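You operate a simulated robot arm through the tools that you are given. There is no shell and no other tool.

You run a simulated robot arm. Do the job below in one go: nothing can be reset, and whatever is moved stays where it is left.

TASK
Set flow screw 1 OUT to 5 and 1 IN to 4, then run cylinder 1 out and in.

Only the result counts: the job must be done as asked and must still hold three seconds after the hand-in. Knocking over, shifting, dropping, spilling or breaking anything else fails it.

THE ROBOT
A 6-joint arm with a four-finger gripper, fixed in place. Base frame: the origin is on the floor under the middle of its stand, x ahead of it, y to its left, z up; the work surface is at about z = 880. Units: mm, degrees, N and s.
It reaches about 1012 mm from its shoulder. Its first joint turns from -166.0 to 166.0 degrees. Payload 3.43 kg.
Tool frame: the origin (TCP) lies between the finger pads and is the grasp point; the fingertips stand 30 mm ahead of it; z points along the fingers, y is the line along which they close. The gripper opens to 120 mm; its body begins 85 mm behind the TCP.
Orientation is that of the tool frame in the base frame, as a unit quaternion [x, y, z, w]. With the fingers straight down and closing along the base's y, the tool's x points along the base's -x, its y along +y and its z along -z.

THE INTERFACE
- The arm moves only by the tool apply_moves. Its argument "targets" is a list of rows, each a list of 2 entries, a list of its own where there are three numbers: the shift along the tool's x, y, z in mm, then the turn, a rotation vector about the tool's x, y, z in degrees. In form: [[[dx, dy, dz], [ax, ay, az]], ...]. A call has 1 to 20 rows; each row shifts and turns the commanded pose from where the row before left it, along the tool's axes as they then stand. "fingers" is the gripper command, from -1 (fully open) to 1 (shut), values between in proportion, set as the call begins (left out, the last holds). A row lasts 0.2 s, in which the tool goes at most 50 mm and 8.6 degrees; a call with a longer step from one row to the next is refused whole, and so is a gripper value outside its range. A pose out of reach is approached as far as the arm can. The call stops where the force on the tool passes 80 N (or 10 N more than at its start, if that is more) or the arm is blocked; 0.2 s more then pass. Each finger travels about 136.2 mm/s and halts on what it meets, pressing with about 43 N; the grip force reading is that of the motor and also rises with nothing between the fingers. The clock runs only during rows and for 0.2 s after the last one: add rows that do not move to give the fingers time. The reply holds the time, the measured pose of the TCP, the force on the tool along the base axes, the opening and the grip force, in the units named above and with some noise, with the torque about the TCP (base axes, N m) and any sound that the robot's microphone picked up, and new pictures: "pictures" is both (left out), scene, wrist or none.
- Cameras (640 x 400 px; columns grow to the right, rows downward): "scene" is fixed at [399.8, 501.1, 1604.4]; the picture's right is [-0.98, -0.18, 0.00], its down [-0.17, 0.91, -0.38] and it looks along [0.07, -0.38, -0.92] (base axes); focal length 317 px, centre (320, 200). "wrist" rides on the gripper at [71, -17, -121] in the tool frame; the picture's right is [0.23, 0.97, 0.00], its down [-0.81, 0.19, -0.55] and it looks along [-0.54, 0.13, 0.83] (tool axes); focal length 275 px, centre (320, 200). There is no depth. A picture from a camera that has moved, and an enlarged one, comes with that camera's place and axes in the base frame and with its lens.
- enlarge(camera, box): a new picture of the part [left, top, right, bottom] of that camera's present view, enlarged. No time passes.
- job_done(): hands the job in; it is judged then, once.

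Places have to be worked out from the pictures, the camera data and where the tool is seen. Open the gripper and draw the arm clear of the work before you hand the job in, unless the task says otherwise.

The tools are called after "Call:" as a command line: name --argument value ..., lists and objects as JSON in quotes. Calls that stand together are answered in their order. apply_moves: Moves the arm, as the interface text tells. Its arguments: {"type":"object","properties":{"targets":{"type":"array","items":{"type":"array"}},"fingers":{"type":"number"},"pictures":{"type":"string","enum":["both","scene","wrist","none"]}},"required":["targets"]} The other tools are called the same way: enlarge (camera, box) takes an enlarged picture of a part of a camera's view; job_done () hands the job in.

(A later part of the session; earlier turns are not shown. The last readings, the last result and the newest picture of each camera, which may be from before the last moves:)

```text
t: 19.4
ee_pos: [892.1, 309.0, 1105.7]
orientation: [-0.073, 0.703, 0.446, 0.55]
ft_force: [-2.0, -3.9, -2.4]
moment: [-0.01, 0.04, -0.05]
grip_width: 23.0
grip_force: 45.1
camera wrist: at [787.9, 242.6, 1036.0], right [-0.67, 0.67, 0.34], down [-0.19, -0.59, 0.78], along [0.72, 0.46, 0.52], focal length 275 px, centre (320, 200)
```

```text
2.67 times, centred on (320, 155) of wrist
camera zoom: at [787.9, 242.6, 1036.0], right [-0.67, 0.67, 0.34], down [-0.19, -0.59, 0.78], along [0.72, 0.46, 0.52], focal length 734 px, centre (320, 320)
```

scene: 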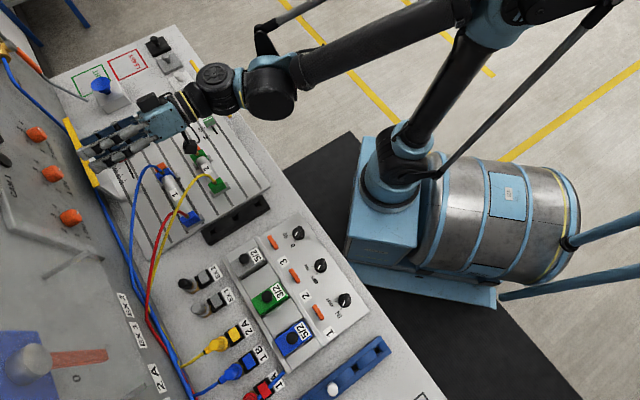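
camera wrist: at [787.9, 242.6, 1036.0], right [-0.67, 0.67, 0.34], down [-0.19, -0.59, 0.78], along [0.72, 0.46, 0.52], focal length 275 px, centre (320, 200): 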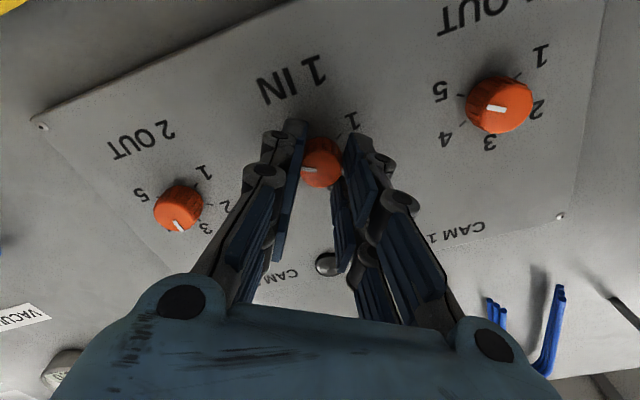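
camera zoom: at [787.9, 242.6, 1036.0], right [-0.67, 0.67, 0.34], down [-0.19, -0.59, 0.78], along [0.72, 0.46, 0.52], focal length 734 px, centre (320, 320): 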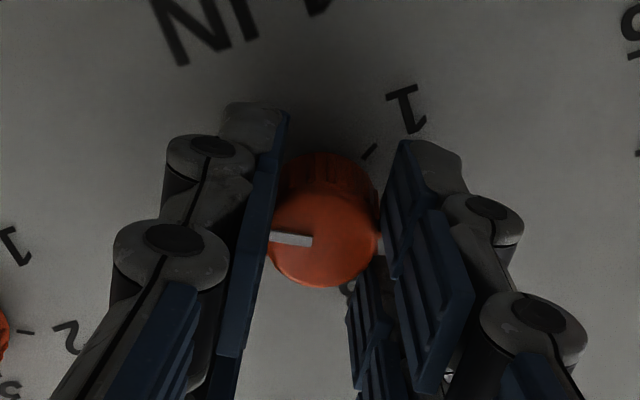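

Gripped at 23.0 mm with low force. I turn −56° counter-clockwise.

Call:
apply_moves --targets '[[[0, 0, 0], [0, 0, -5]], [[0, 0, 0], [0, 0, -5]], [[0, 0, 0], [0, 0, -5]], [[0, 0, 0], [0, 0, -5]], [[0, 0, 0], [0, 0, -5]], [[0, 0, 0], [0, 0, -5]], [[0, 0, 0], [0, 0, 0]]]' --fingers 1 --pictures "none"

Call:
apply_moves --targets '[[[0, 0, 0], [0, 0, -5]], [[0, 0, 0], [0, 0, -5]], [[0, 0, 0], [0, 0, -5]], [[0, 0, 0], [0, 0, -5]], [[0, 0, 0], [0, 0, -5]], [[0, 0, 0], [0, 0, -1]], [[0, 0, 0], [0, 0, 0]]]' --fingers 1 --pictures "wrist"

Call:
enlarge --camera "wrist" --box '[200, 80, 440, 230]'

```text
t: 21.0
ee_pos: [890.2, 310.2, 1105.7]
orientation: [-0.254, 0.66, 0.287, 0.647]
ft_force: [-14.5, 7.5, -42.7]
moment: [-0.93, 0.92, 0.48]
grip_width: 23.2
grip_force: 44.8
```

```text
t: 22.6
ee_pos: [890.1, 310.8, 1106.2]
orientation: [-0.396, 0.585, 0.135, 0.695]
ft_force: [-42.7, -1.3, -56.9]
moment: [-1.17, 1.17, 1.19]
grip_width: 23.3
grip_force: 44.7
camera wrist: at [835.9, 194.6, 1046.5], right [-0.57, 0.57, -0.59], down [-0.74, -0.04, 0.67], along [0.36, 0.82, 0.45], focal length 275 px, centre (320, 200)
```

wrist: 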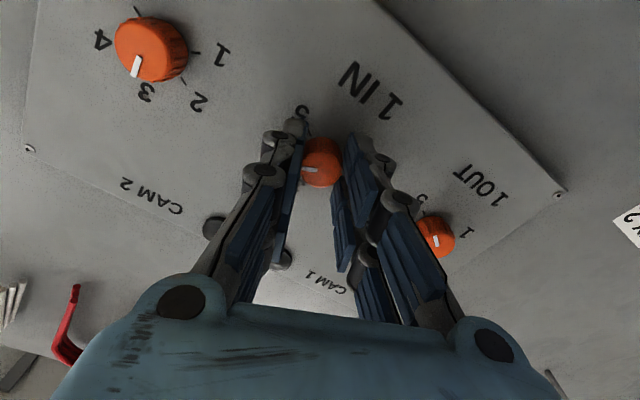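

```text
2.67 times, centred on (320, 155) of wrist
camera zoom: at [835.9, 194.6, 1046.5], right [-0.57, 0.57, -0.59], down [-0.74, -0.04, 0.67], along [0.36, 0.82, 0.45], focal length 734 px, centre (320, 320)
```

zoom: 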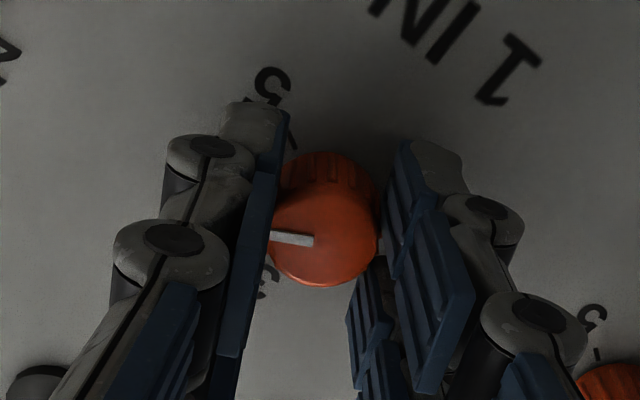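

The side force has grown to ~70 N from a small axis offset, so I release now, back off and check the pointer.

Call:
apply_moves --targets '[[[0, 0, 0], [0, 0, 0]], [[0, 0, 0], [0, 0, 0]], [[0, 0, -20], [0, 0, 0]], [[0, 0, -20], [0, 0, 0]], [[0, 0, -20], [0, 0, 0]], [[0, 0, 0], [0, 0, 0]]]' --fingers 0.1 --pictures "both"

Call:
enlarge --camera "wrist" --box '[240, 60, 400, 160]'

Call:
enlarge --camera "wrist" --box '[400, 100, 560, 200]'

```text
t: 24.0
ee_pos: [847.9, 265.5, 1106.8]
orientation: [-0.395, 0.586, 0.135, 0.695]
ft_force: [0.9, -0.9, -0.2]
moment: [0.01, 0.01, 0.02]
grip_width: 53.9
grip_force: 0.1
camera wrist: at [793.8, 150.5, 1047.3], right [-0.57, 0.57, -0.59], down [-0.74, -0.04, 0.67], along [0.36, 0.82, 0.45], focal length 275 px, centre (320, 200)
```

scene: 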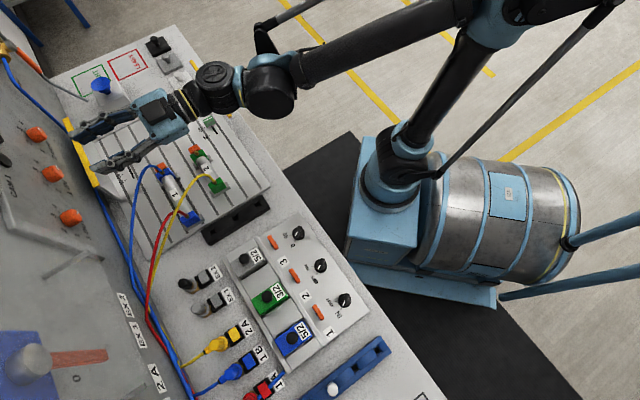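
wrist: 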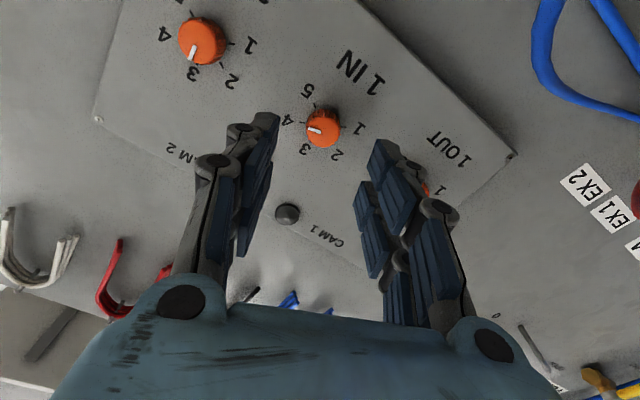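

```text
4.00 times, centred on (320, 110) of wrist
camera zoom: at [793.8, 150.5, 1047.3], right [-0.57, 0.57, -0.59], down [-0.74, -0.04, 0.67], along [0.36, 0.82, 0.45], focal length 1101 px, centre (320, 560)
```

zoom: 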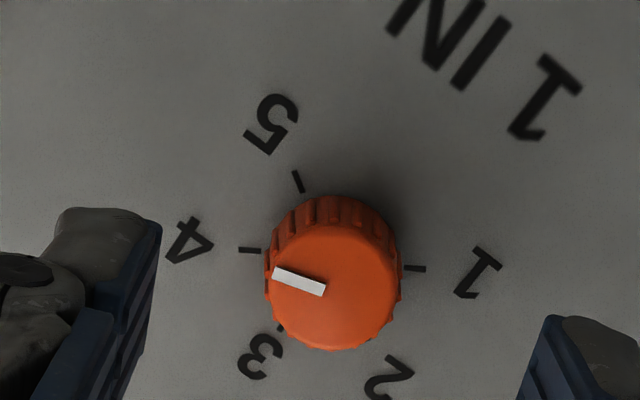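

```text
4.00 times, centred on (480, 150) of wrist
camera zoom: at [793.8, 150.5, 1047.3], right [-0.57, 0.57, -0.59], down [-0.74, -0.04, 0.67], along [0.36, 0.82, 0.45], focal length 1101 px, centre (-320, 400)
```

zoom: 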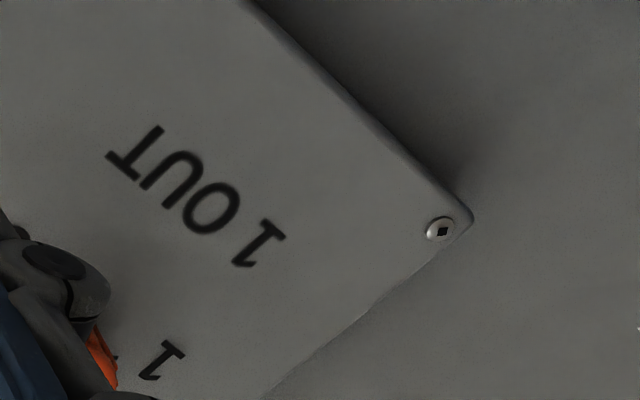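

1 IN now reads about 4.2: the knob twisted back ~13° on release because of the side load. I re-centre by (0.9, 2.2) mm, advance again and take a close look before gripping.

Call:
apply_moves --targets '[[[0.9, 2.2, 0], [0, 0, 0]], [[0, 0, 20], [0, 0, 0]], [[0, 0, 20], [0, 0, 0]], [[0, 0, 20], [0, 0, 0]], [[0, 0, 0], [0, 0, 0]]]' --fingers 0.1 --pictures "wrist"

Call:
enlarge --camera "wrist" --box '[240, 105, 400, 205]'

```text
t: 25.2
ee_pos: [889.4, 309.9, 1104.4]
orientation: [-0.395, 0.586, 0.134, 0.695]
ft_force: [-0.2, -0.3, -0.4]
moment: [-0.01, 0.0, 0.0]
grip_width: 53.9
grip_force: 0.1
camera wrist: at [835.4, 194.4, 1045.2], right [-0.57, 0.57, -0.59], down [-0.74, -0.04, 0.67], along [0.36, 0.82, 0.45], focal length 275 px, centre (320, 200)
```

wrist: 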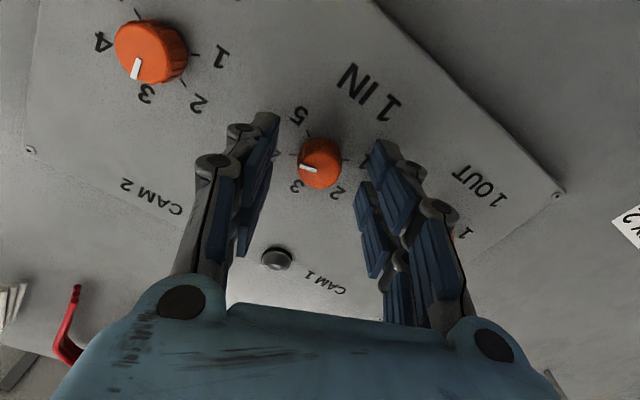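

```text
4.00 times, centred on (320, 155) of wrist
camera zoom: at [835.4, 194.4, 1045.2], right [-0.57, 0.57, -0.59], down [-0.74, -0.04, 0.67], along [0.36, 0.82, 0.45], focal length 1101 px, centre (320, 380)
```

zoom: 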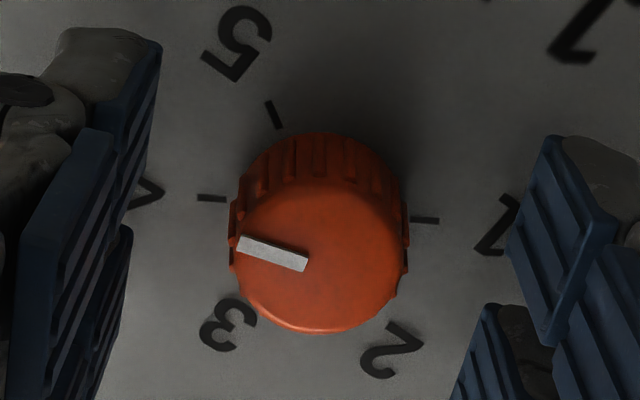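

The knob is centred within 0.5 mm; the pointer is ~15° past 4. I grip and turn −15°, watching the force.

Call:
apply_moves --targets '[[[0, 0, 0], [0, 0, 0]], [[0, 0, 0], [0, 0, 0]], [[0, 0, 0], [0, 0, 0]]]' --fingers 1 --pictures "wrist"

Call:
enlarge --camera "wrist" --box '[240, 105, 400, 205]'

Call:
apply_moves --targets '[[[0, 0, 0], [0, 0, -5]], [[0, 0, 0], [0, 0, -5]], [[0, 0, 0], [0, 0, -5]], [[0, 0, 0], [0, 0, 0]]]' --fingers 1 --pictures "wrist"

Call:
enlarge --camera "wrist" --box '[240, 105, 400, 205]'

```text
t: 26.0
ee_pos: [890.3, 310.1, 1105.5]
orientation: [-0.395, 0.586, 0.135, 0.695]
ft_force: [-1.2, -0.6, 0.3]
moment: [-0.01, -0.05, 0.11]
grip_width: 22.7
grip_force: 44.9
camera wrist: at [835.3, 194.2, 1045.3], right [-0.57, 0.57, -0.59], down [-0.74, -0.04, 0.67], along [0.36, 0.82, 0.45], focal length 275 px, centre (320, 200)
```

wrist: 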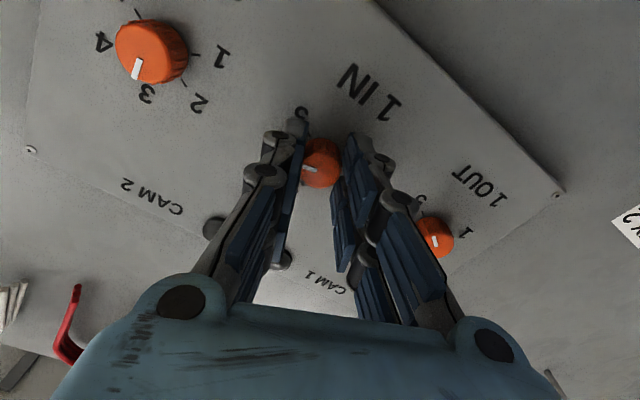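

```text
4.00 times, centred on (320, 155) of wrist
camera zoom: at [835.3, 194.2, 1045.3], right [-0.57, 0.57, -0.59], down [-0.74, -0.04, 0.67], along [0.36, 0.82, 0.45], focal length 1101 px, centre (320, 380)
```

zoom: 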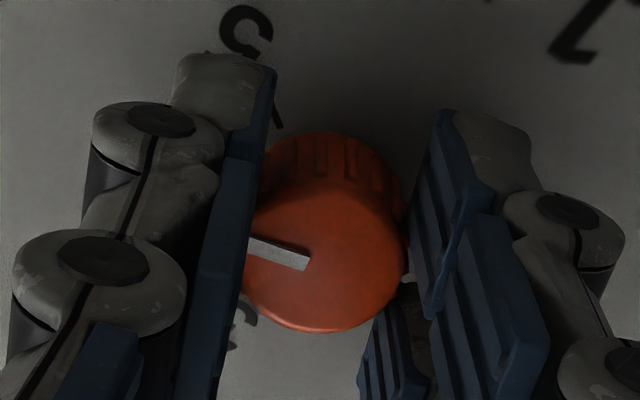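

```text
t: 27.0
ee_pos: [890.3, 310.5, 1104.9]
orientation: [-0.468, 0.53, 0.042, 0.706]
ft_force: [4.7, -1.7, -6.5]
moment: [-0.05, -0.01, 0.06]
grip_width: 22.6
grip_force: 45.0
camera wrist: at [845.0, 184.4, 1058.7], right [-0.44, 0.44, -0.78], down [-0.85, 0.07, 0.52], along [0.28, 0.89, 0.35], focal length 275 px, centre (320, 200)
```

wrist: 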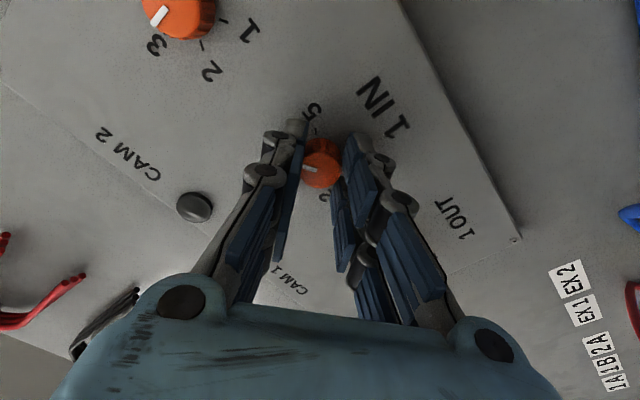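

```text
4.00 times, centred on (320, 155) of wrist
camera zoom: at [845.0, 184.4, 1058.7], right [-0.44, 0.44, -0.78], down [-0.85, 0.07, 0.52], along [0.28, 0.89, 0.35], focal length 1101 px, centre (320, 380)
```

zoom: 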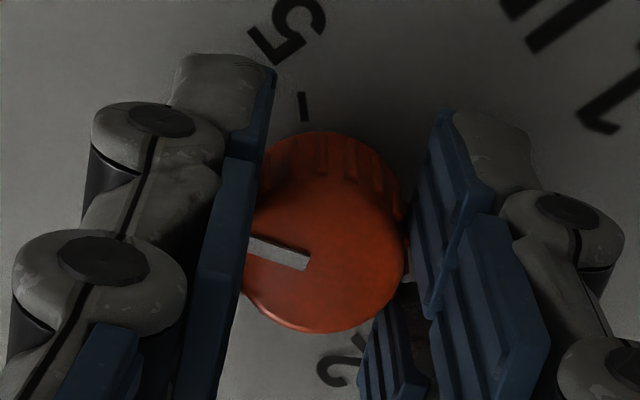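

The knob followed and forces are only ~8 N. I release, back off and re-check.

Call:
apply_moves --targets '[[[0, 0, 0], [0, 0, 0]], [[0, 0, 0], [0, 0, 0]], [[0, 0, -20], [0, 0, 0]], [[0, 0, -20], [0, 0, 0]], [[0, 0, -20], [0, 0, 0]], [[0, 0, 0], [0, 0, 0]]]' --fingers 0.1 --pictures "both"

Call:
enlarge --camera "wrist" --box '[240, 60, 400, 160]'

```text
t: 28.4
ee_pos: [846.6, 267.7, 1106.0]
orientation: [-0.468, 0.529, 0.042, 0.707]
ft_force: [0.3, 0.9, -0.6]
moment: [0.03, 0.01, 0.02]
grip_width: 53.9
grip_force: 0.1
camera wrist: at [802.1, 141.7, 1058.5], right [-0.44, 0.44, -0.78], down [-0.85, 0.07, 0.52], along [0.28, 0.89, 0.35], focal length 275 px, centre (320, 200)
```

scene: 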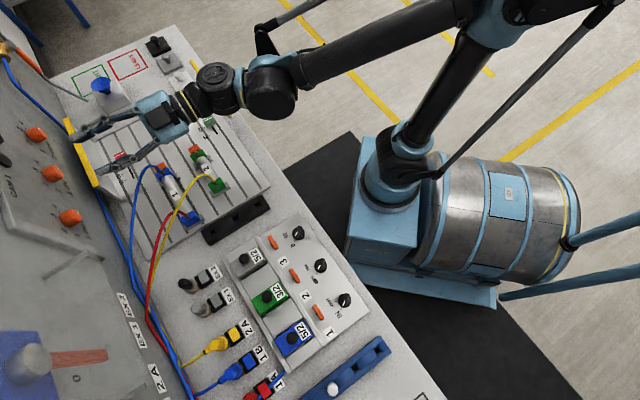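
wrist: 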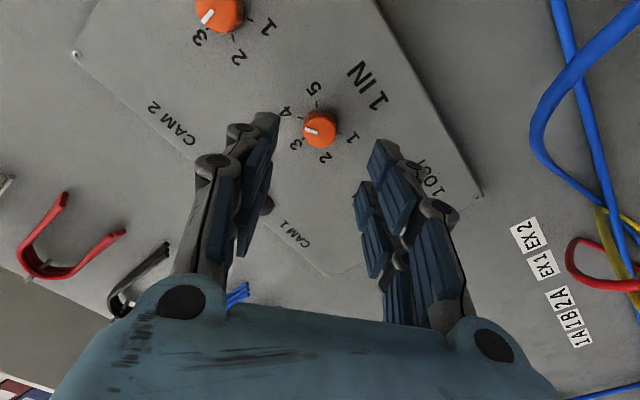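

```text
4.00 times, centred on (320, 110) of wrist
camera zoom: at [802.1, 141.7, 1058.5], right [-0.44, 0.44, -0.78], down [-0.85, 0.07, 0.52], along [0.28, 0.89, 0.35], focal length 1101 px, centre (320, 560)
```

zoom: 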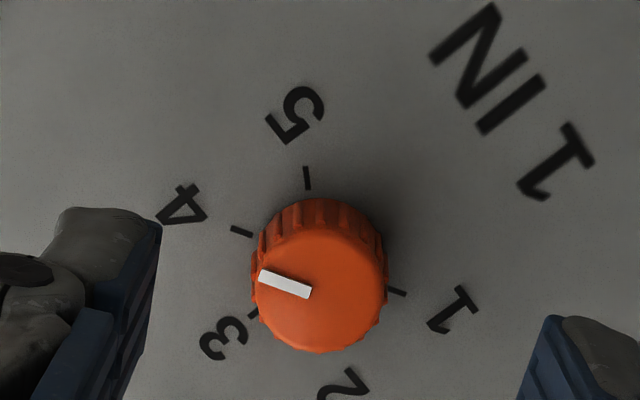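

1 IN now points to 4 within a degree. I retreat from the panel, level the roll and tilt the tool back down to go look at switch 1.

Call:
apply_moves --targets '[[[0, 0, -40], [0, 0, 7.6]], [[0, 0, -40], [0, 0, 7.6]], [[0, 0, -40], [0, 0, 7.6]], [[0, 0, -40], [0, 0, 7.6]], [[0, 0, -40], [0, 0, 7.6]], [[-30, 0, 0], [0, 0, 0]], [[-30, 0, 0], [0, 0, 0]], [[0, 0, 0], [0, 7.5, 0]], [[0, 0, 0], [0, 7.5, 0]], [[0, 0, 0], [0, 7.5, 0]], [[0, 0, 0], [0, 7.5, 0]], [[0, 0, 0], [0, 7.5, 0]], [[0, 0, 0], [0, 7.5, 0]], [[0, 0, 0], [0, 7.5, 0]], [[0, 0, 0], [0, 7.5, 0]], [[0, 0, 0], [0, 7.5, 0]], [[0, 0, 0], [0, 7.5, 0]], [[0, 0, 0], [0, 7.5, 0]], [[0, 0, 0], [0, 7.5, 0]]]' --fingers 0.1 --pictures "both"

```text
t: 32.4
ee_pos: [704.3, 126.6, 1165.1]
orientation: [-0.383, 0.924, 0.0, 0.0]
ft_force: [-0.1, 0.2, -0.9]
moment: [0.02, -0.03, 0.0]
grip_width: 54.0
grip_force: 0.1
camera wrist: at [666.3, 63.9, 1285.3], right [-0.85, 0.53, 0.0], down [0.44, 0.71, 0.55], along [0.29, 0.47, -0.83], focal length 275 px, centre (320, 200)
```

scene: 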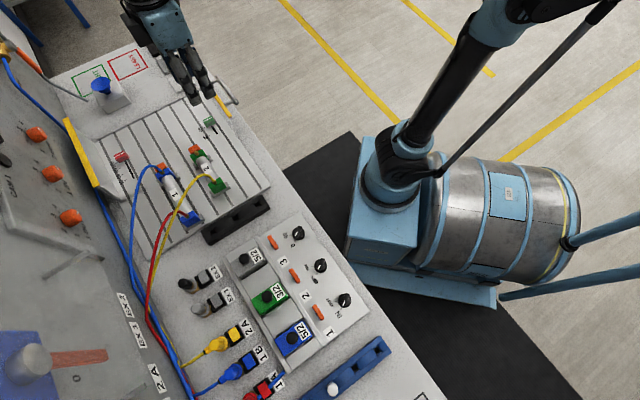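
wrist: 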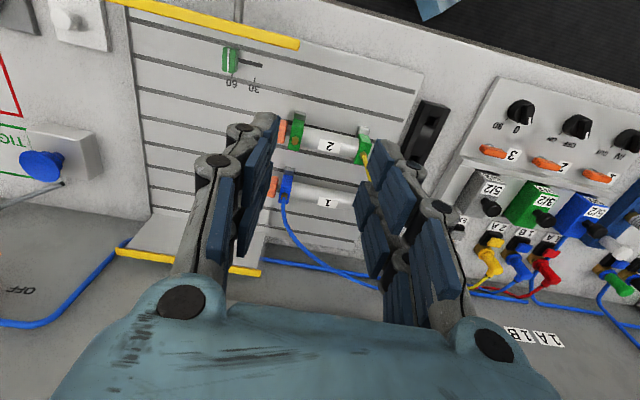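

From here the cylinders are visible; I enlarge them, and check the switch levers from this angle.

Call:
enlarge --camera "wrist" --box '[200, 80, 440, 280]'

Call:
enlarge --camera "wrist" --box '[440, 80, 640, 280]'

Call:
enlarge --camera "scene" --box '[0, 100, 160, 260]'

```text
2.00 times, centred on (320, 180) of wrist
camera zoom: at [666.3, 63.9, 1285.3], right [-0.85, 0.53, 0.0], down [0.44, 0.71, 0.55], along [0.29, 0.47, -0.83], focal length 551 px, centre (320, 240)
```

zoom: 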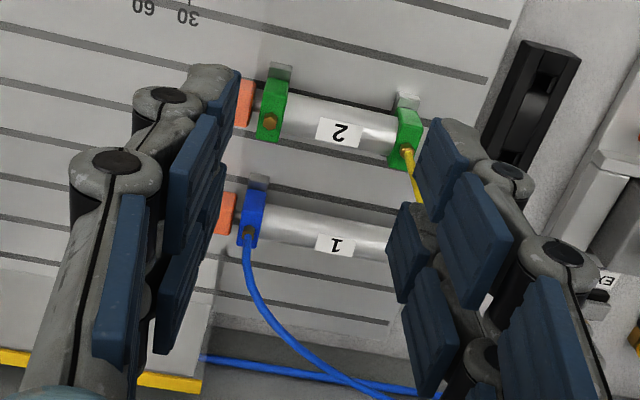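

```text
2.00 times, centred on (540, 180) of wrist
camera zoom: at [666.3, 63.9, 1285.3], right [-0.85, 0.53, 0.0], down [0.44, 0.71, 0.55], along [0.29, 0.47, -0.83], focal length 551 px, centre (-120, 240)
```

zoom: 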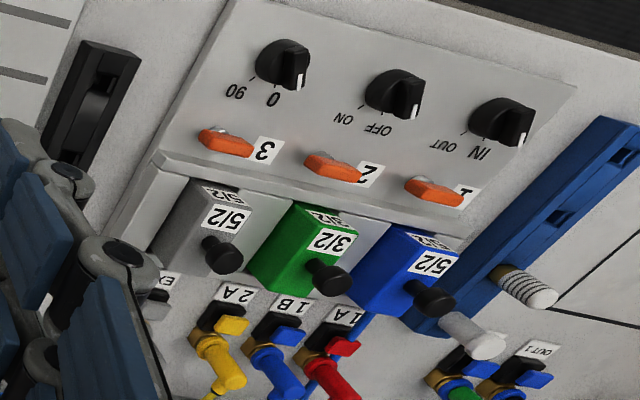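

```text
2.50 times, centred on (80, 180) of scene
camera zoom: at [399.8, 501.1, 1604.4], right [-0.98, -0.18, 0.0], down [-0.17, 0.91, -0.38], along [0.07, -0.38, -0.92], focal length 792 px, centre (920, 250)
```

zoom: 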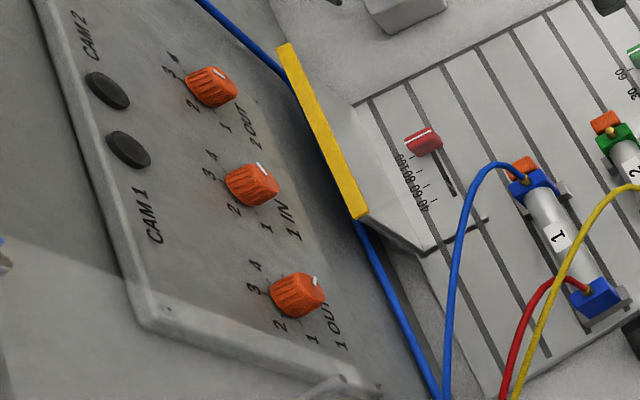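

Now I move over to the switch panel for a close look at switch 1 and the orange paddles.

Call:
apply_moves --targets '[[[14.1, 45.3, 0], [0, 0, 0]], [[14.1, 45.3, 0], [0, 0, 0]], [[14.1, 45.3, 0], [0, 0, 0]], [[14.1, 45.3, 0], [0, 0, 0]], [[14.1, 45.3, 0], [0, 0, 0]], [[14.1, 45.3, 0], [0, 0, 0]], [[14.1, 45.3, 0], [0, 0, 0]], [[14.1, 45.3, 0], [0, 0, 0]], [[14.1, 45.3, 0], [0, 0, 0]], [[0, 0, 42], [0, 0, 0]], [[0, 0, 42], [0, 0, 0]], [[0, 0, 0], [0, 0, 0]]]' --fingers 0.1 --pictures "both"

Call:
enlarge --camera "wrist" --box '[220, 0, 460, 160]'

```text
t: 35.0
ee_pos: [325.7, 327.4, 1081.4]
orientation: [-0.382, 0.924, 0.0, 0.0]
ft_force: [0.3, -0.6, 0.3]
moment: [0.0, -0.03, -0.01]
grip_width: 53.8
grip_force: 0.1
camera wrist: at [287.0, 264.5, 1202.3], right [-0.85, 0.53, 0.0], down [0.44, 0.71, 0.56], along [0.29, 0.47, -0.83], focal length 275 px, centre (320, 200)
```

scene: 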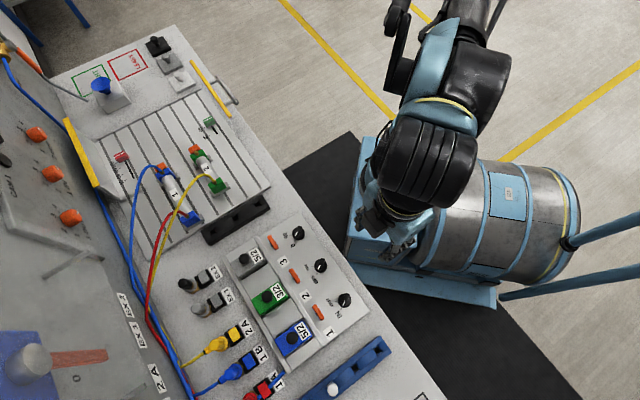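
wrist: 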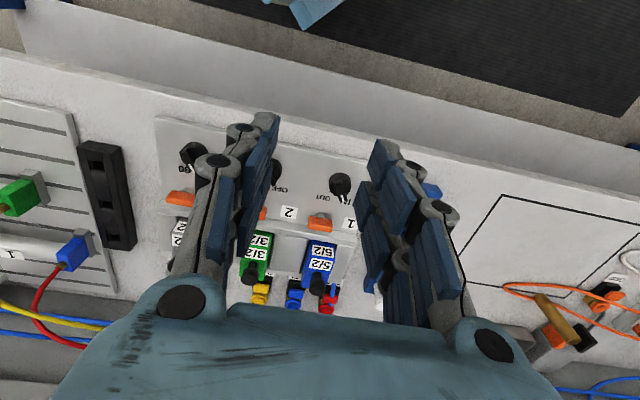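

```text
2.50 times, centred on (340, 80) of wrist
camera zoom: at [287.0, 264.5, 1202.3], right [-0.85, 0.53, 0.0], down [0.44, 0.71, 0.56], along [0.29, 0.47, -0.83], focal length 688 px, centre (270, 500)
```

zoom: 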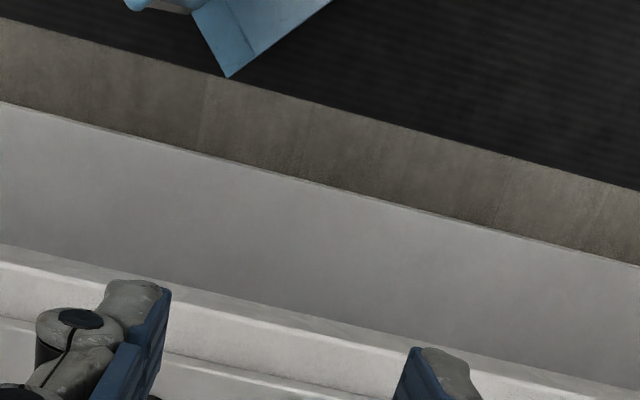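

I enlarge the switch 1 region between the fingers.

Call:
enlarge --camera "wrist" --box '[260, 150, 380, 250]'

Call:
enlarge --camera "scene" --box '[300, 270, 380, 330]'

Call:
enlarge --camera "scene" --box '[100, 140, 240, 240]'

```text
4.00 times, centred on (320, 200) of wrist
camera zoom: at [287.0, 264.5, 1202.3], right [-0.85, 0.53, 0.0], down [0.44, 0.71, 0.56], along [0.29, 0.47, -0.83], focal length 1101 px, centre (320, 200)
```

zoom: 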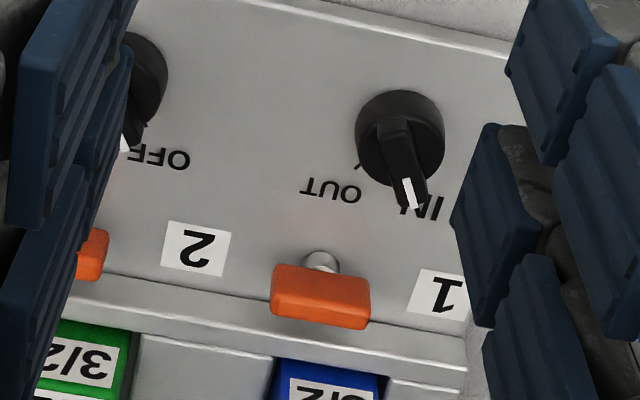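

```text
6.67 times, centred on (340, 300) of scene
camera zoom: at [399.8, 501.1, 1604.4], right [-0.98, -0.18, 0.0], down [-0.17, 0.91, -0.38], along [0.07, -0.38, -0.92], focal length 2113 px, centre (187, -467)
```

zoom: 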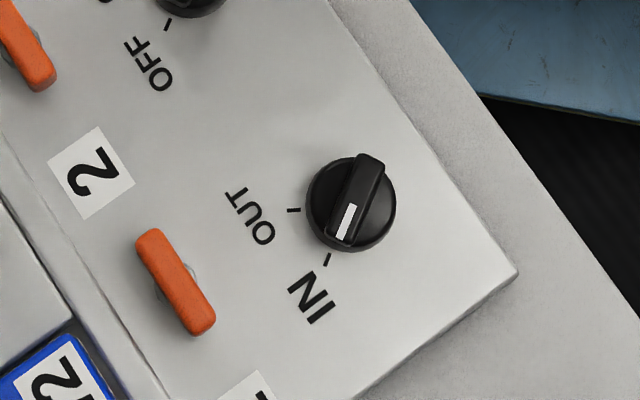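

```text
4.00 times, centred on (170, 190) of scene
camera zoom: at [399.8, 501.1, 1604.4], right [-0.98, -0.18, 0.0], down [-0.17, 0.91, -0.38], along [0.07, -0.38, -0.92], focal length 1268 px, centre (920, 240)
```

zoom: 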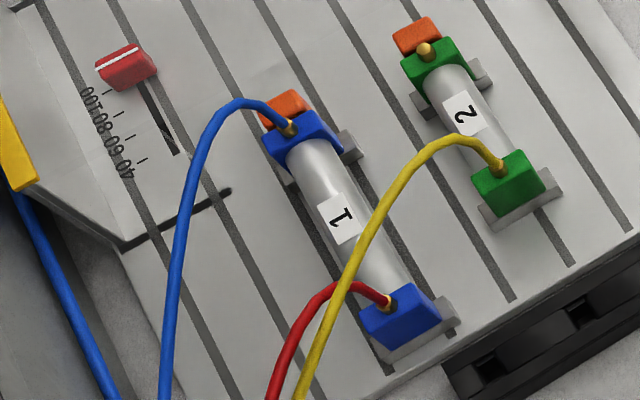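

The switch 1 pointer is at IN; ticks OUT/IN sit ±30° about the depth axis, so its axis is at about f=557.6, e1=−50 (x≈359, y≈430), panel z≈894 with a ridge handle up to ~920. I move above it with the fingers rolled −30° to straddle the ridge.

Call:
apply_moves --targets '[[[-32, 16.3, 0], [0, 0, 0]], [[-32, 16.3, 0], [0, 0, 0]], [[-31.8, 16.2, 0], [0, 0, 0]], [[0, 0, 0], [0, 0, -7.5]], [[0, 0, 0], [0, 0, -7.5]], [[0, 0, 0], [0, 0, -7.5]], [[0, 0, 0], [0, 0, -7.5]], [[0, 0, 35], [0, 0, 0]], [[0, 0, 35], [0, 0, 0]], [[0, 0, 0], [0, 0, 0]]]' --fingers 0.43 --pictures "both"

Call:
enlarge --camera "wrist" --box '[240, 60, 400, 160]'

Call:
enlarge --camera "scene" --box '[280, 240, 400, 340]'

```text
t: 37.2
ee_pos: [360.3, 427.2, 1012.2]
orientation: [-0.609, 0.793, 0.0, 0.001]
ft_force: [0.6, -0.1, -0.4]
moment: [0.01, 0.0, -0.01]
grip_width: 34.2
grip_force: 0.0
camera wrist: at [358.5, 354.0, 1132.0], right [-1.0, 0.03, 0.0], down [0.02, 0.83, 0.55], along [0.02, 0.55, -0.83], focal length 275 px, centre (320, 200)
```

scene: 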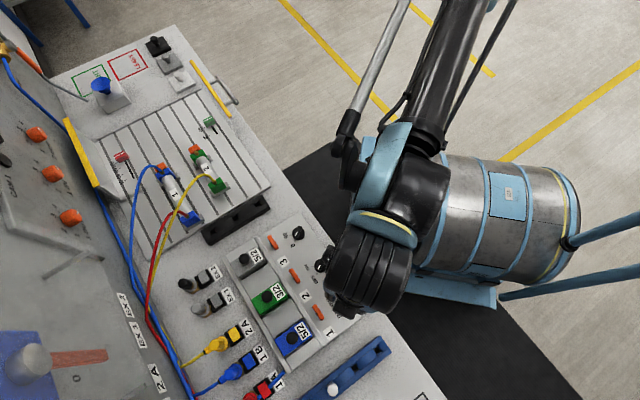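
wrist: 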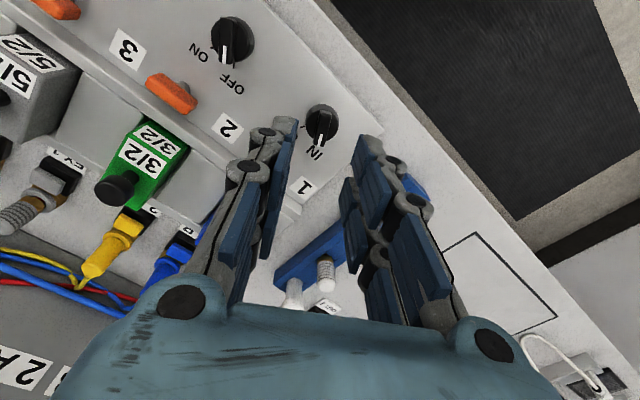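

```text
4.00 times, centred on (320, 110) of wrist
camera zoom: at [358.5, 354.0, 1132.0], right [-1.0, 0.03, 0.0], down [0.02, 0.83, 0.55], along [0.02, 0.55, -0.83], focal length 1101 px, centre (320, 560)
```

zoom: 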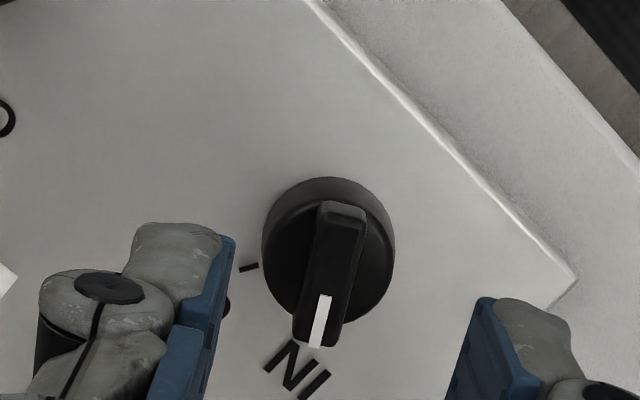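

```text
4.00 times, centred on (340, 290) of scene
camera zoom: at [399.8, 501.1, 1604.4], right [-0.98, -0.18, 0.0], down [-0.17, 0.91, -0.38], along [0.07, -0.38, -0.92], focal length 1268 px, centre (240, -160)
```

zoom: 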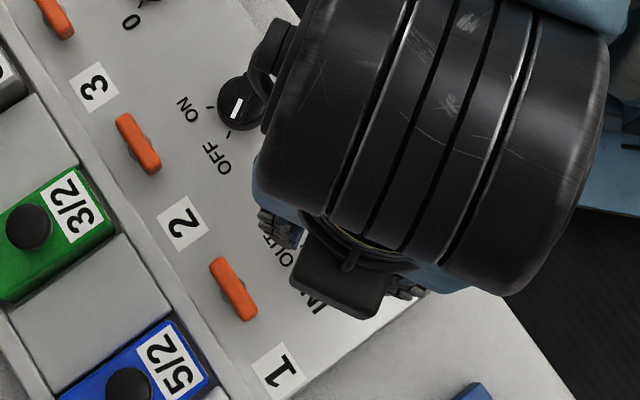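

The ridge is about 2 mm off and turned ~5° further than my roll. I correct roll to −35° and shift, then lower 40 mm and check again.

Call:
apply_moves --targets '[[[0.5, 1.9, 0], [0, 0, -5]], [[0, 0, 20], [0, 0, 0]], [[0, 0, 20], [0, 0, 0]], [[0, 0, 0], [0, 0, 0]]]' --fingers 0.43 --pictures "wrist"

Call:
enlarge --camera "wrist" --box '[240, 80, 400, 180]'

```text
t: 38.2
ee_pos: [359.8, 427.2, 971.4]
orientation: [-0.642, 0.766, 0.001, 0.001]
ft_force: [0.0, -0.1, -0.1]
moment: [0.01, 0.0, -0.02]
grip_width: 34.4
grip_force: 0.0
camera wrist: at [363.4, 354.1, 1091.9], right [-1.0, -0.06, 0.0], down [-0.05, 0.83, 0.55], along [-0.03, 0.55, -0.83], focal length 275 px, centre (320, 200)
```

wrist: 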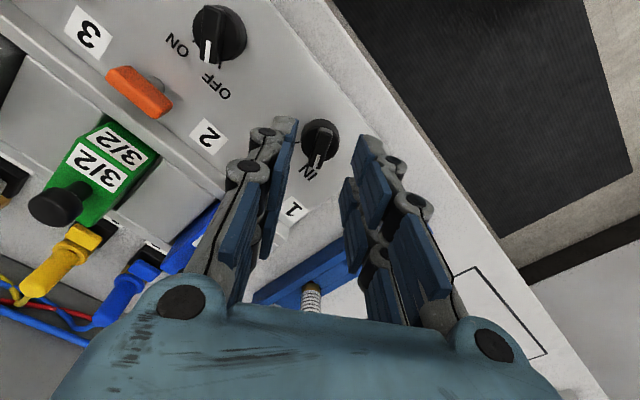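

```text
4.00 times, centred on (320, 130) of wrist
camera zoom: at [363.4, 354.1, 1091.9], right [-1.0, -0.06, 0.0], down [-0.05, 0.83, 0.55], along [-0.03, 0.55, -0.83], focal length 1101 px, centre (320, 480)
```

zoom: 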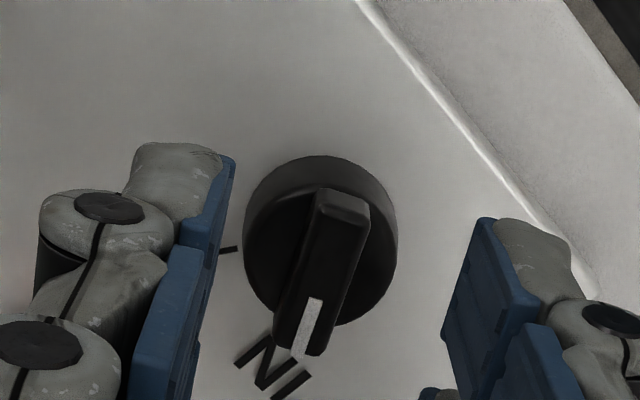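

The ridge is now centred and aligned to ~2°, its top near z=920 and the disc face near 909. I lower 30 mm so the tips straddle the ridge just above the disc, then close.

Call:
apply_moves --targets '[[[0, 0, 15], [0, 0, 0]], [[0, 0, 15], [0, 0, 0]], [[0, 0, 0], [0, 0, 0]]]' --fingers 0.43 --pictures "wrist"

Call:
enlarge --camera "wrist" --box '[240, 110, 400, 210]'

Call:
apply_moves --targets '[[[0, 0, 0], [0, 0, 0]], [[0, 0, 0], [0, 0, 0]], [[0, 0, 0], [0, 0, 0]]]' --fingers 1 --pictures "both"

Call:
enlarge --camera "wrist" --box '[240, 110, 400, 210]'

```text
t: 39.0
ee_pos: [359.3, 427.0, 942.6]
orientation: [-0.643, 0.766, 0.0, 0.001]
ft_force: [0.0, 0.1, 0.7]
moment: [-0.03, -0.01, -0.02]
grip_width: 34.1
grip_force: 0.1
camera wrist: at [363.3, 353.3, 1061.2], right [-1.0, -0.06, 0.0], down [-0.05, 0.83, 0.55], along [-0.03, 0.55, -0.83], focal length 275 px, centre (320, 200)
```

wrist: 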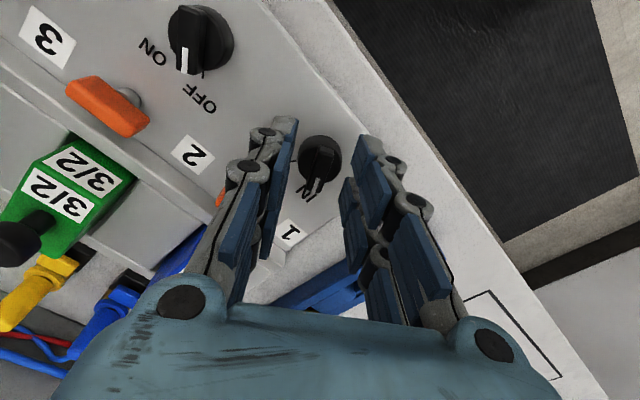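

```text
4.00 times, centred on (320, 160) of wrist
camera zoom: at [363.3, 353.3, 1061.2], right [-1.0, -0.06, 0.0], down [-0.05, 0.83, 0.55], along [-0.03, 0.55, -0.83], focal length 1101 px, centre (320, 360)
```

zoom: 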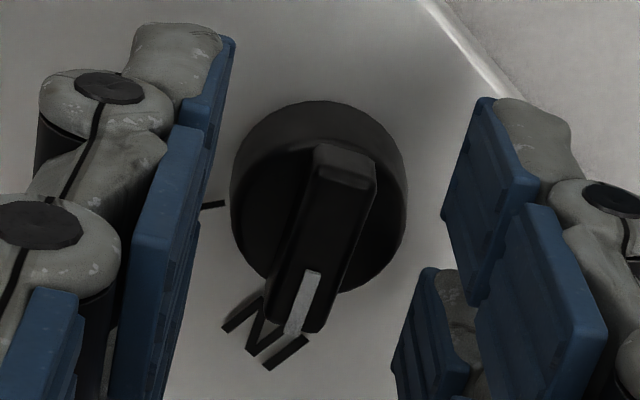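

```text
t: 39.8
ee_pos: [359.7, 426.7, 940.3]
orientation: [-0.643, 0.766, 0.001, 0.001]
ft_force: [-10.3, -1.1, -10.1]
moment: [0.22, 0.21, -1.14]
grip_width: 11.4
grip_force: 44.7
camera wrist: at [362.9, 353.4, 1061.2], right [-1.0, -0.06, 0.0], down [-0.05, 0.83, 0.55], along [-0.03, 0.55, -0.83], focal length 275 px, centre (320, 200)
```

scene: 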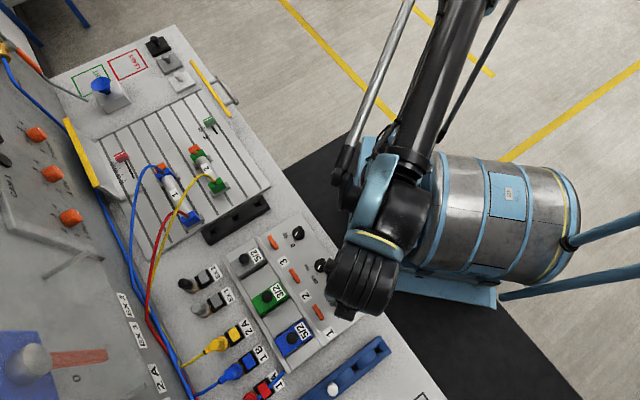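
wrist: 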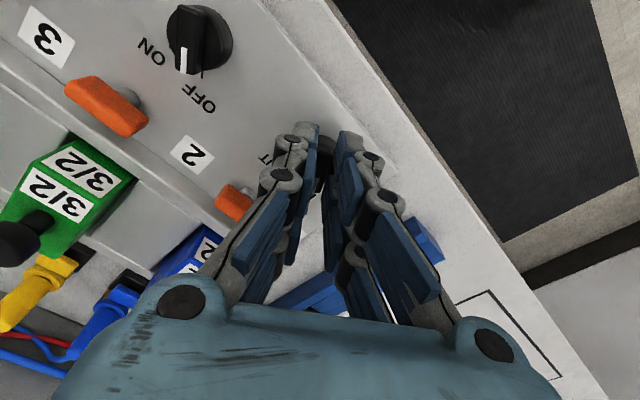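

```text
4.00 times, centred on (320, 160) of wrist
camera zoom: at [362.9, 353.4, 1061.2], right [-1.0, -0.06, 0.0], down [-0.05, 0.83, 0.55], along [-0.03, 0.55, -0.83], focal length 1101 px, centre (320, 360)
```

zoom: 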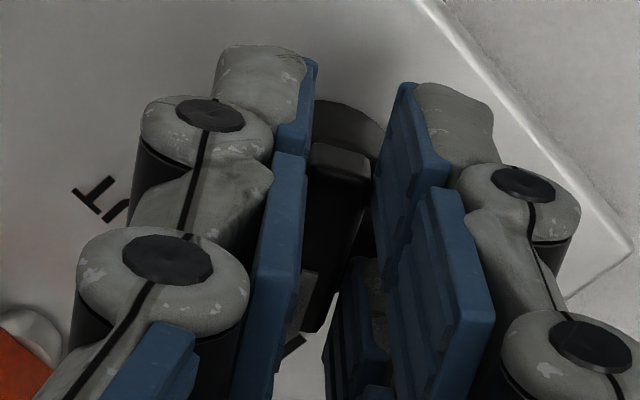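

Gripped on the ridge (11.4 mm). I turn +60° clockwise toward OUT.

Call:
apply_moves --targets '[[[0, 0, 0], [0, 0, 5]], [[0, 0, 0], [0, 0, 5]], [[0, 0, 0], [0, 0, 5]], [[0, 0, 0], [0, 0, 5]], [[0, 0, 0], [0, 0, 5]], [[0, 0, 0], [0, 0, 5]], [[0, 0, 0], [0, 0, 5]], [[0, 0, 0], [0, 0, 5]], [[0, 0, 0], [0, 0, 5]], [[0, 0, 0], [0, 0, 5]], [[0, 0, 0], [0, 0, 5]], [[0, 0, 0], [0, 0, 5]]]' --fingers 1 --pictures "both"

Call:
enlarge --camera "scene" --box '[100, 140, 240, 240]'

Call:
enlarge --camera "wrist" --box '[240, 110, 400, 210]'

```text
t: 42.4
ee_pos: [358.6, 429.7, 941.1]
orientation: [-0.173, 0.985, 0.001, 0.001]
ft_force: [-34.8, 21.5, -17.1]
moment: [0.54, 0.8, 0.08]
grip_width: 9.9
grip_force: 44.1
camera wrist: at [296.6, 388.9, 1061.9], right [-0.55, 0.84, 0.0], down [0.7, 0.46, 0.55], along [0.46, 0.31, -0.83], focal length 275 px, centre (320, 200)
```

scene: 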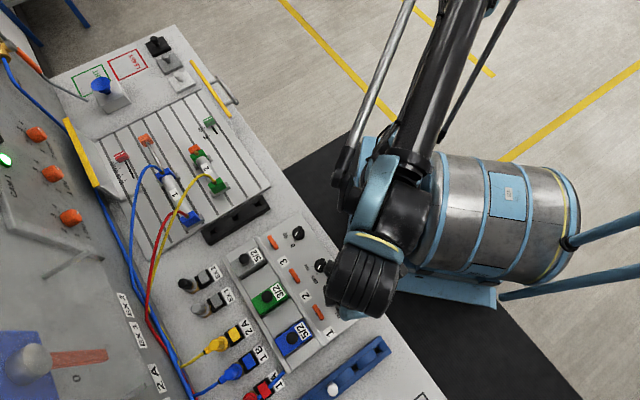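
wrist: 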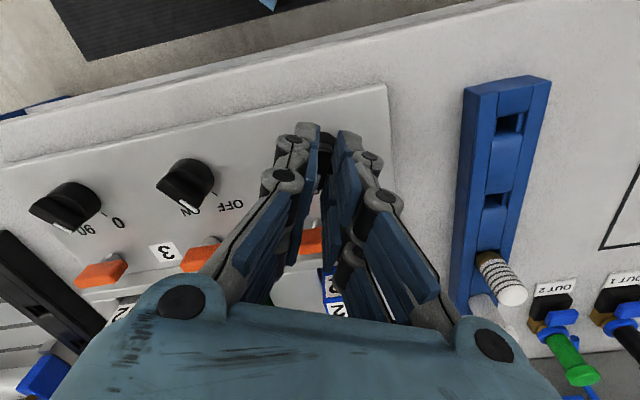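

```text
4.00 times, centred on (170, 190) of scene
camera zoom: at [399.8, 501.1, 1604.4], right [-0.98, -0.18, 0.0], down [-0.17, 0.91, -0.38], along [0.07, -0.38, -0.92], focal length 1268 px, centre (920, 240)
```

zoom: 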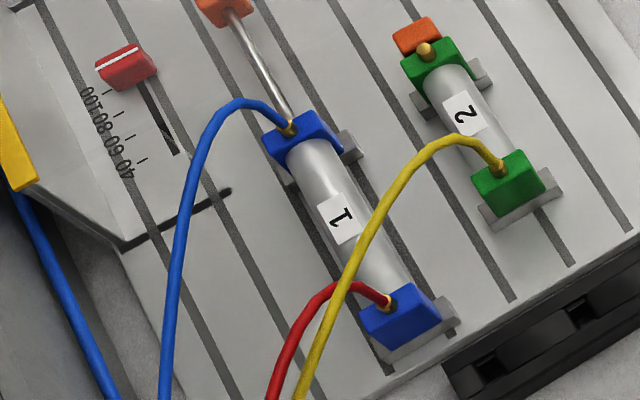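

```text
4.00 times, centred on (320, 160) of wrist
camera zoom: at [296.6, 388.9, 1061.9], right [-0.55, 0.84, 0.0], down [0.7, 0.46, 0.55], along [0.46, 0.31, -0.83], focal length 1101 px, centre (320, 360)
```

zoom: 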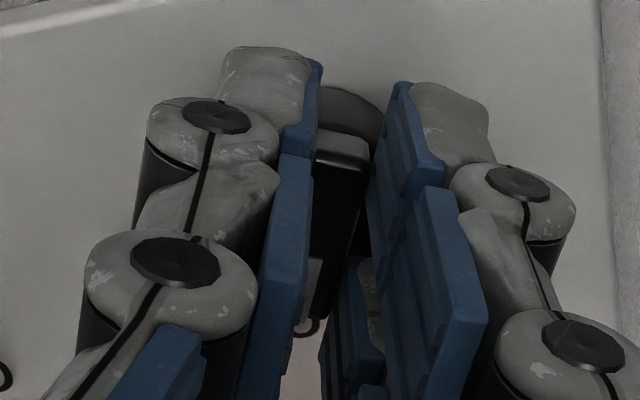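

Cylinder 1 is extending and the CAM 1 lamp lit. I relieve the ~40 N side load slightly and hold to confirm it reaches the full stroke.

Call:
apply_moves --targets '[[[0.4, 0.9, 0], [0, 0, 0]], [[0, 0, 0], [0, 0, 2]], [[0, 0, 0], [0, 0, 0]], [[0, 0, 0], [0, 0, 0]], [[0, 0, 0], [0, 0, 0]], [[0, 0, 0], [0, 0, 0]], [[0, 0, 0], [0, 0, 0]]]' --fingers 1 --pictures "both"

Call:
enlarge --camera "scene" --box '[80, 110, 220, 210]'

```text
t: 44.0
ee_pos: [357.1, 429.6, 941.8]
orientation: [-0.157, 0.988, 0.001, 0.001]
ft_force: [-19.1, 16.6, -11.3]
moment: [0.5, 0.16, 0.03]
grip_width: 9.9
grip_force: 43.2
camera wrist: at [295.2, 391.3, 1062.0], right [-0.52, 0.85, 0.0], down [0.71, 0.43, 0.56], along [0.47, 0.29, -0.83], focal length 275 px, centre (320, 200)
```

scene: 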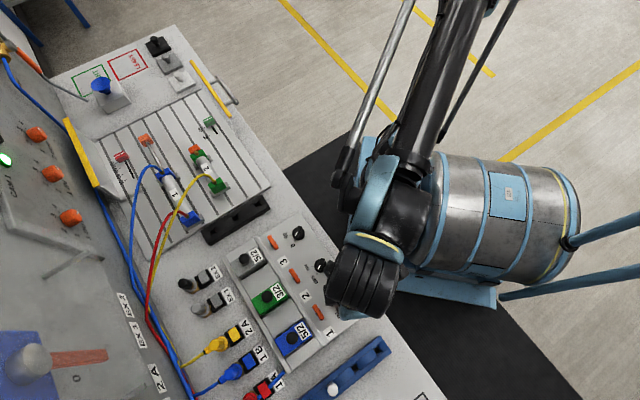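
wrist: 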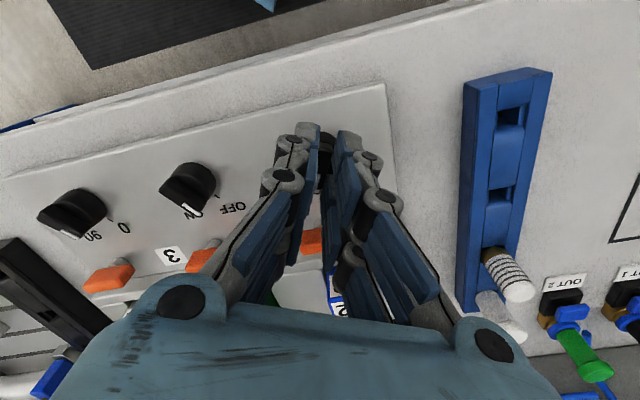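

```text
4.00 times, centred on (150, 160) of scene
camera zoom: at [399.8, 501.1, 1604.4], right [-0.98, -0.18, 0.0], down [-0.17, 0.91, -0.38], along [0.07, -0.38, -0.92], focal length 1268 px, centre (1000, 360)
```

zoom: 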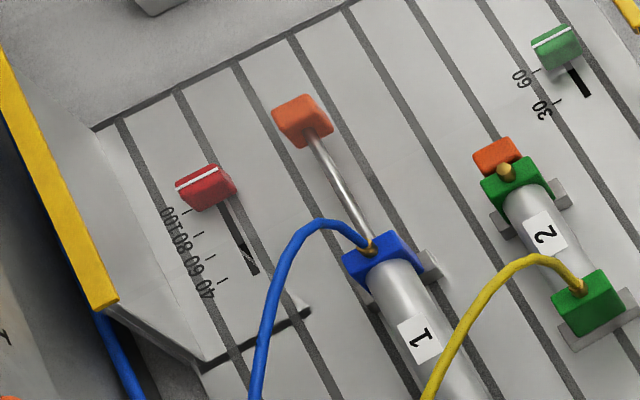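

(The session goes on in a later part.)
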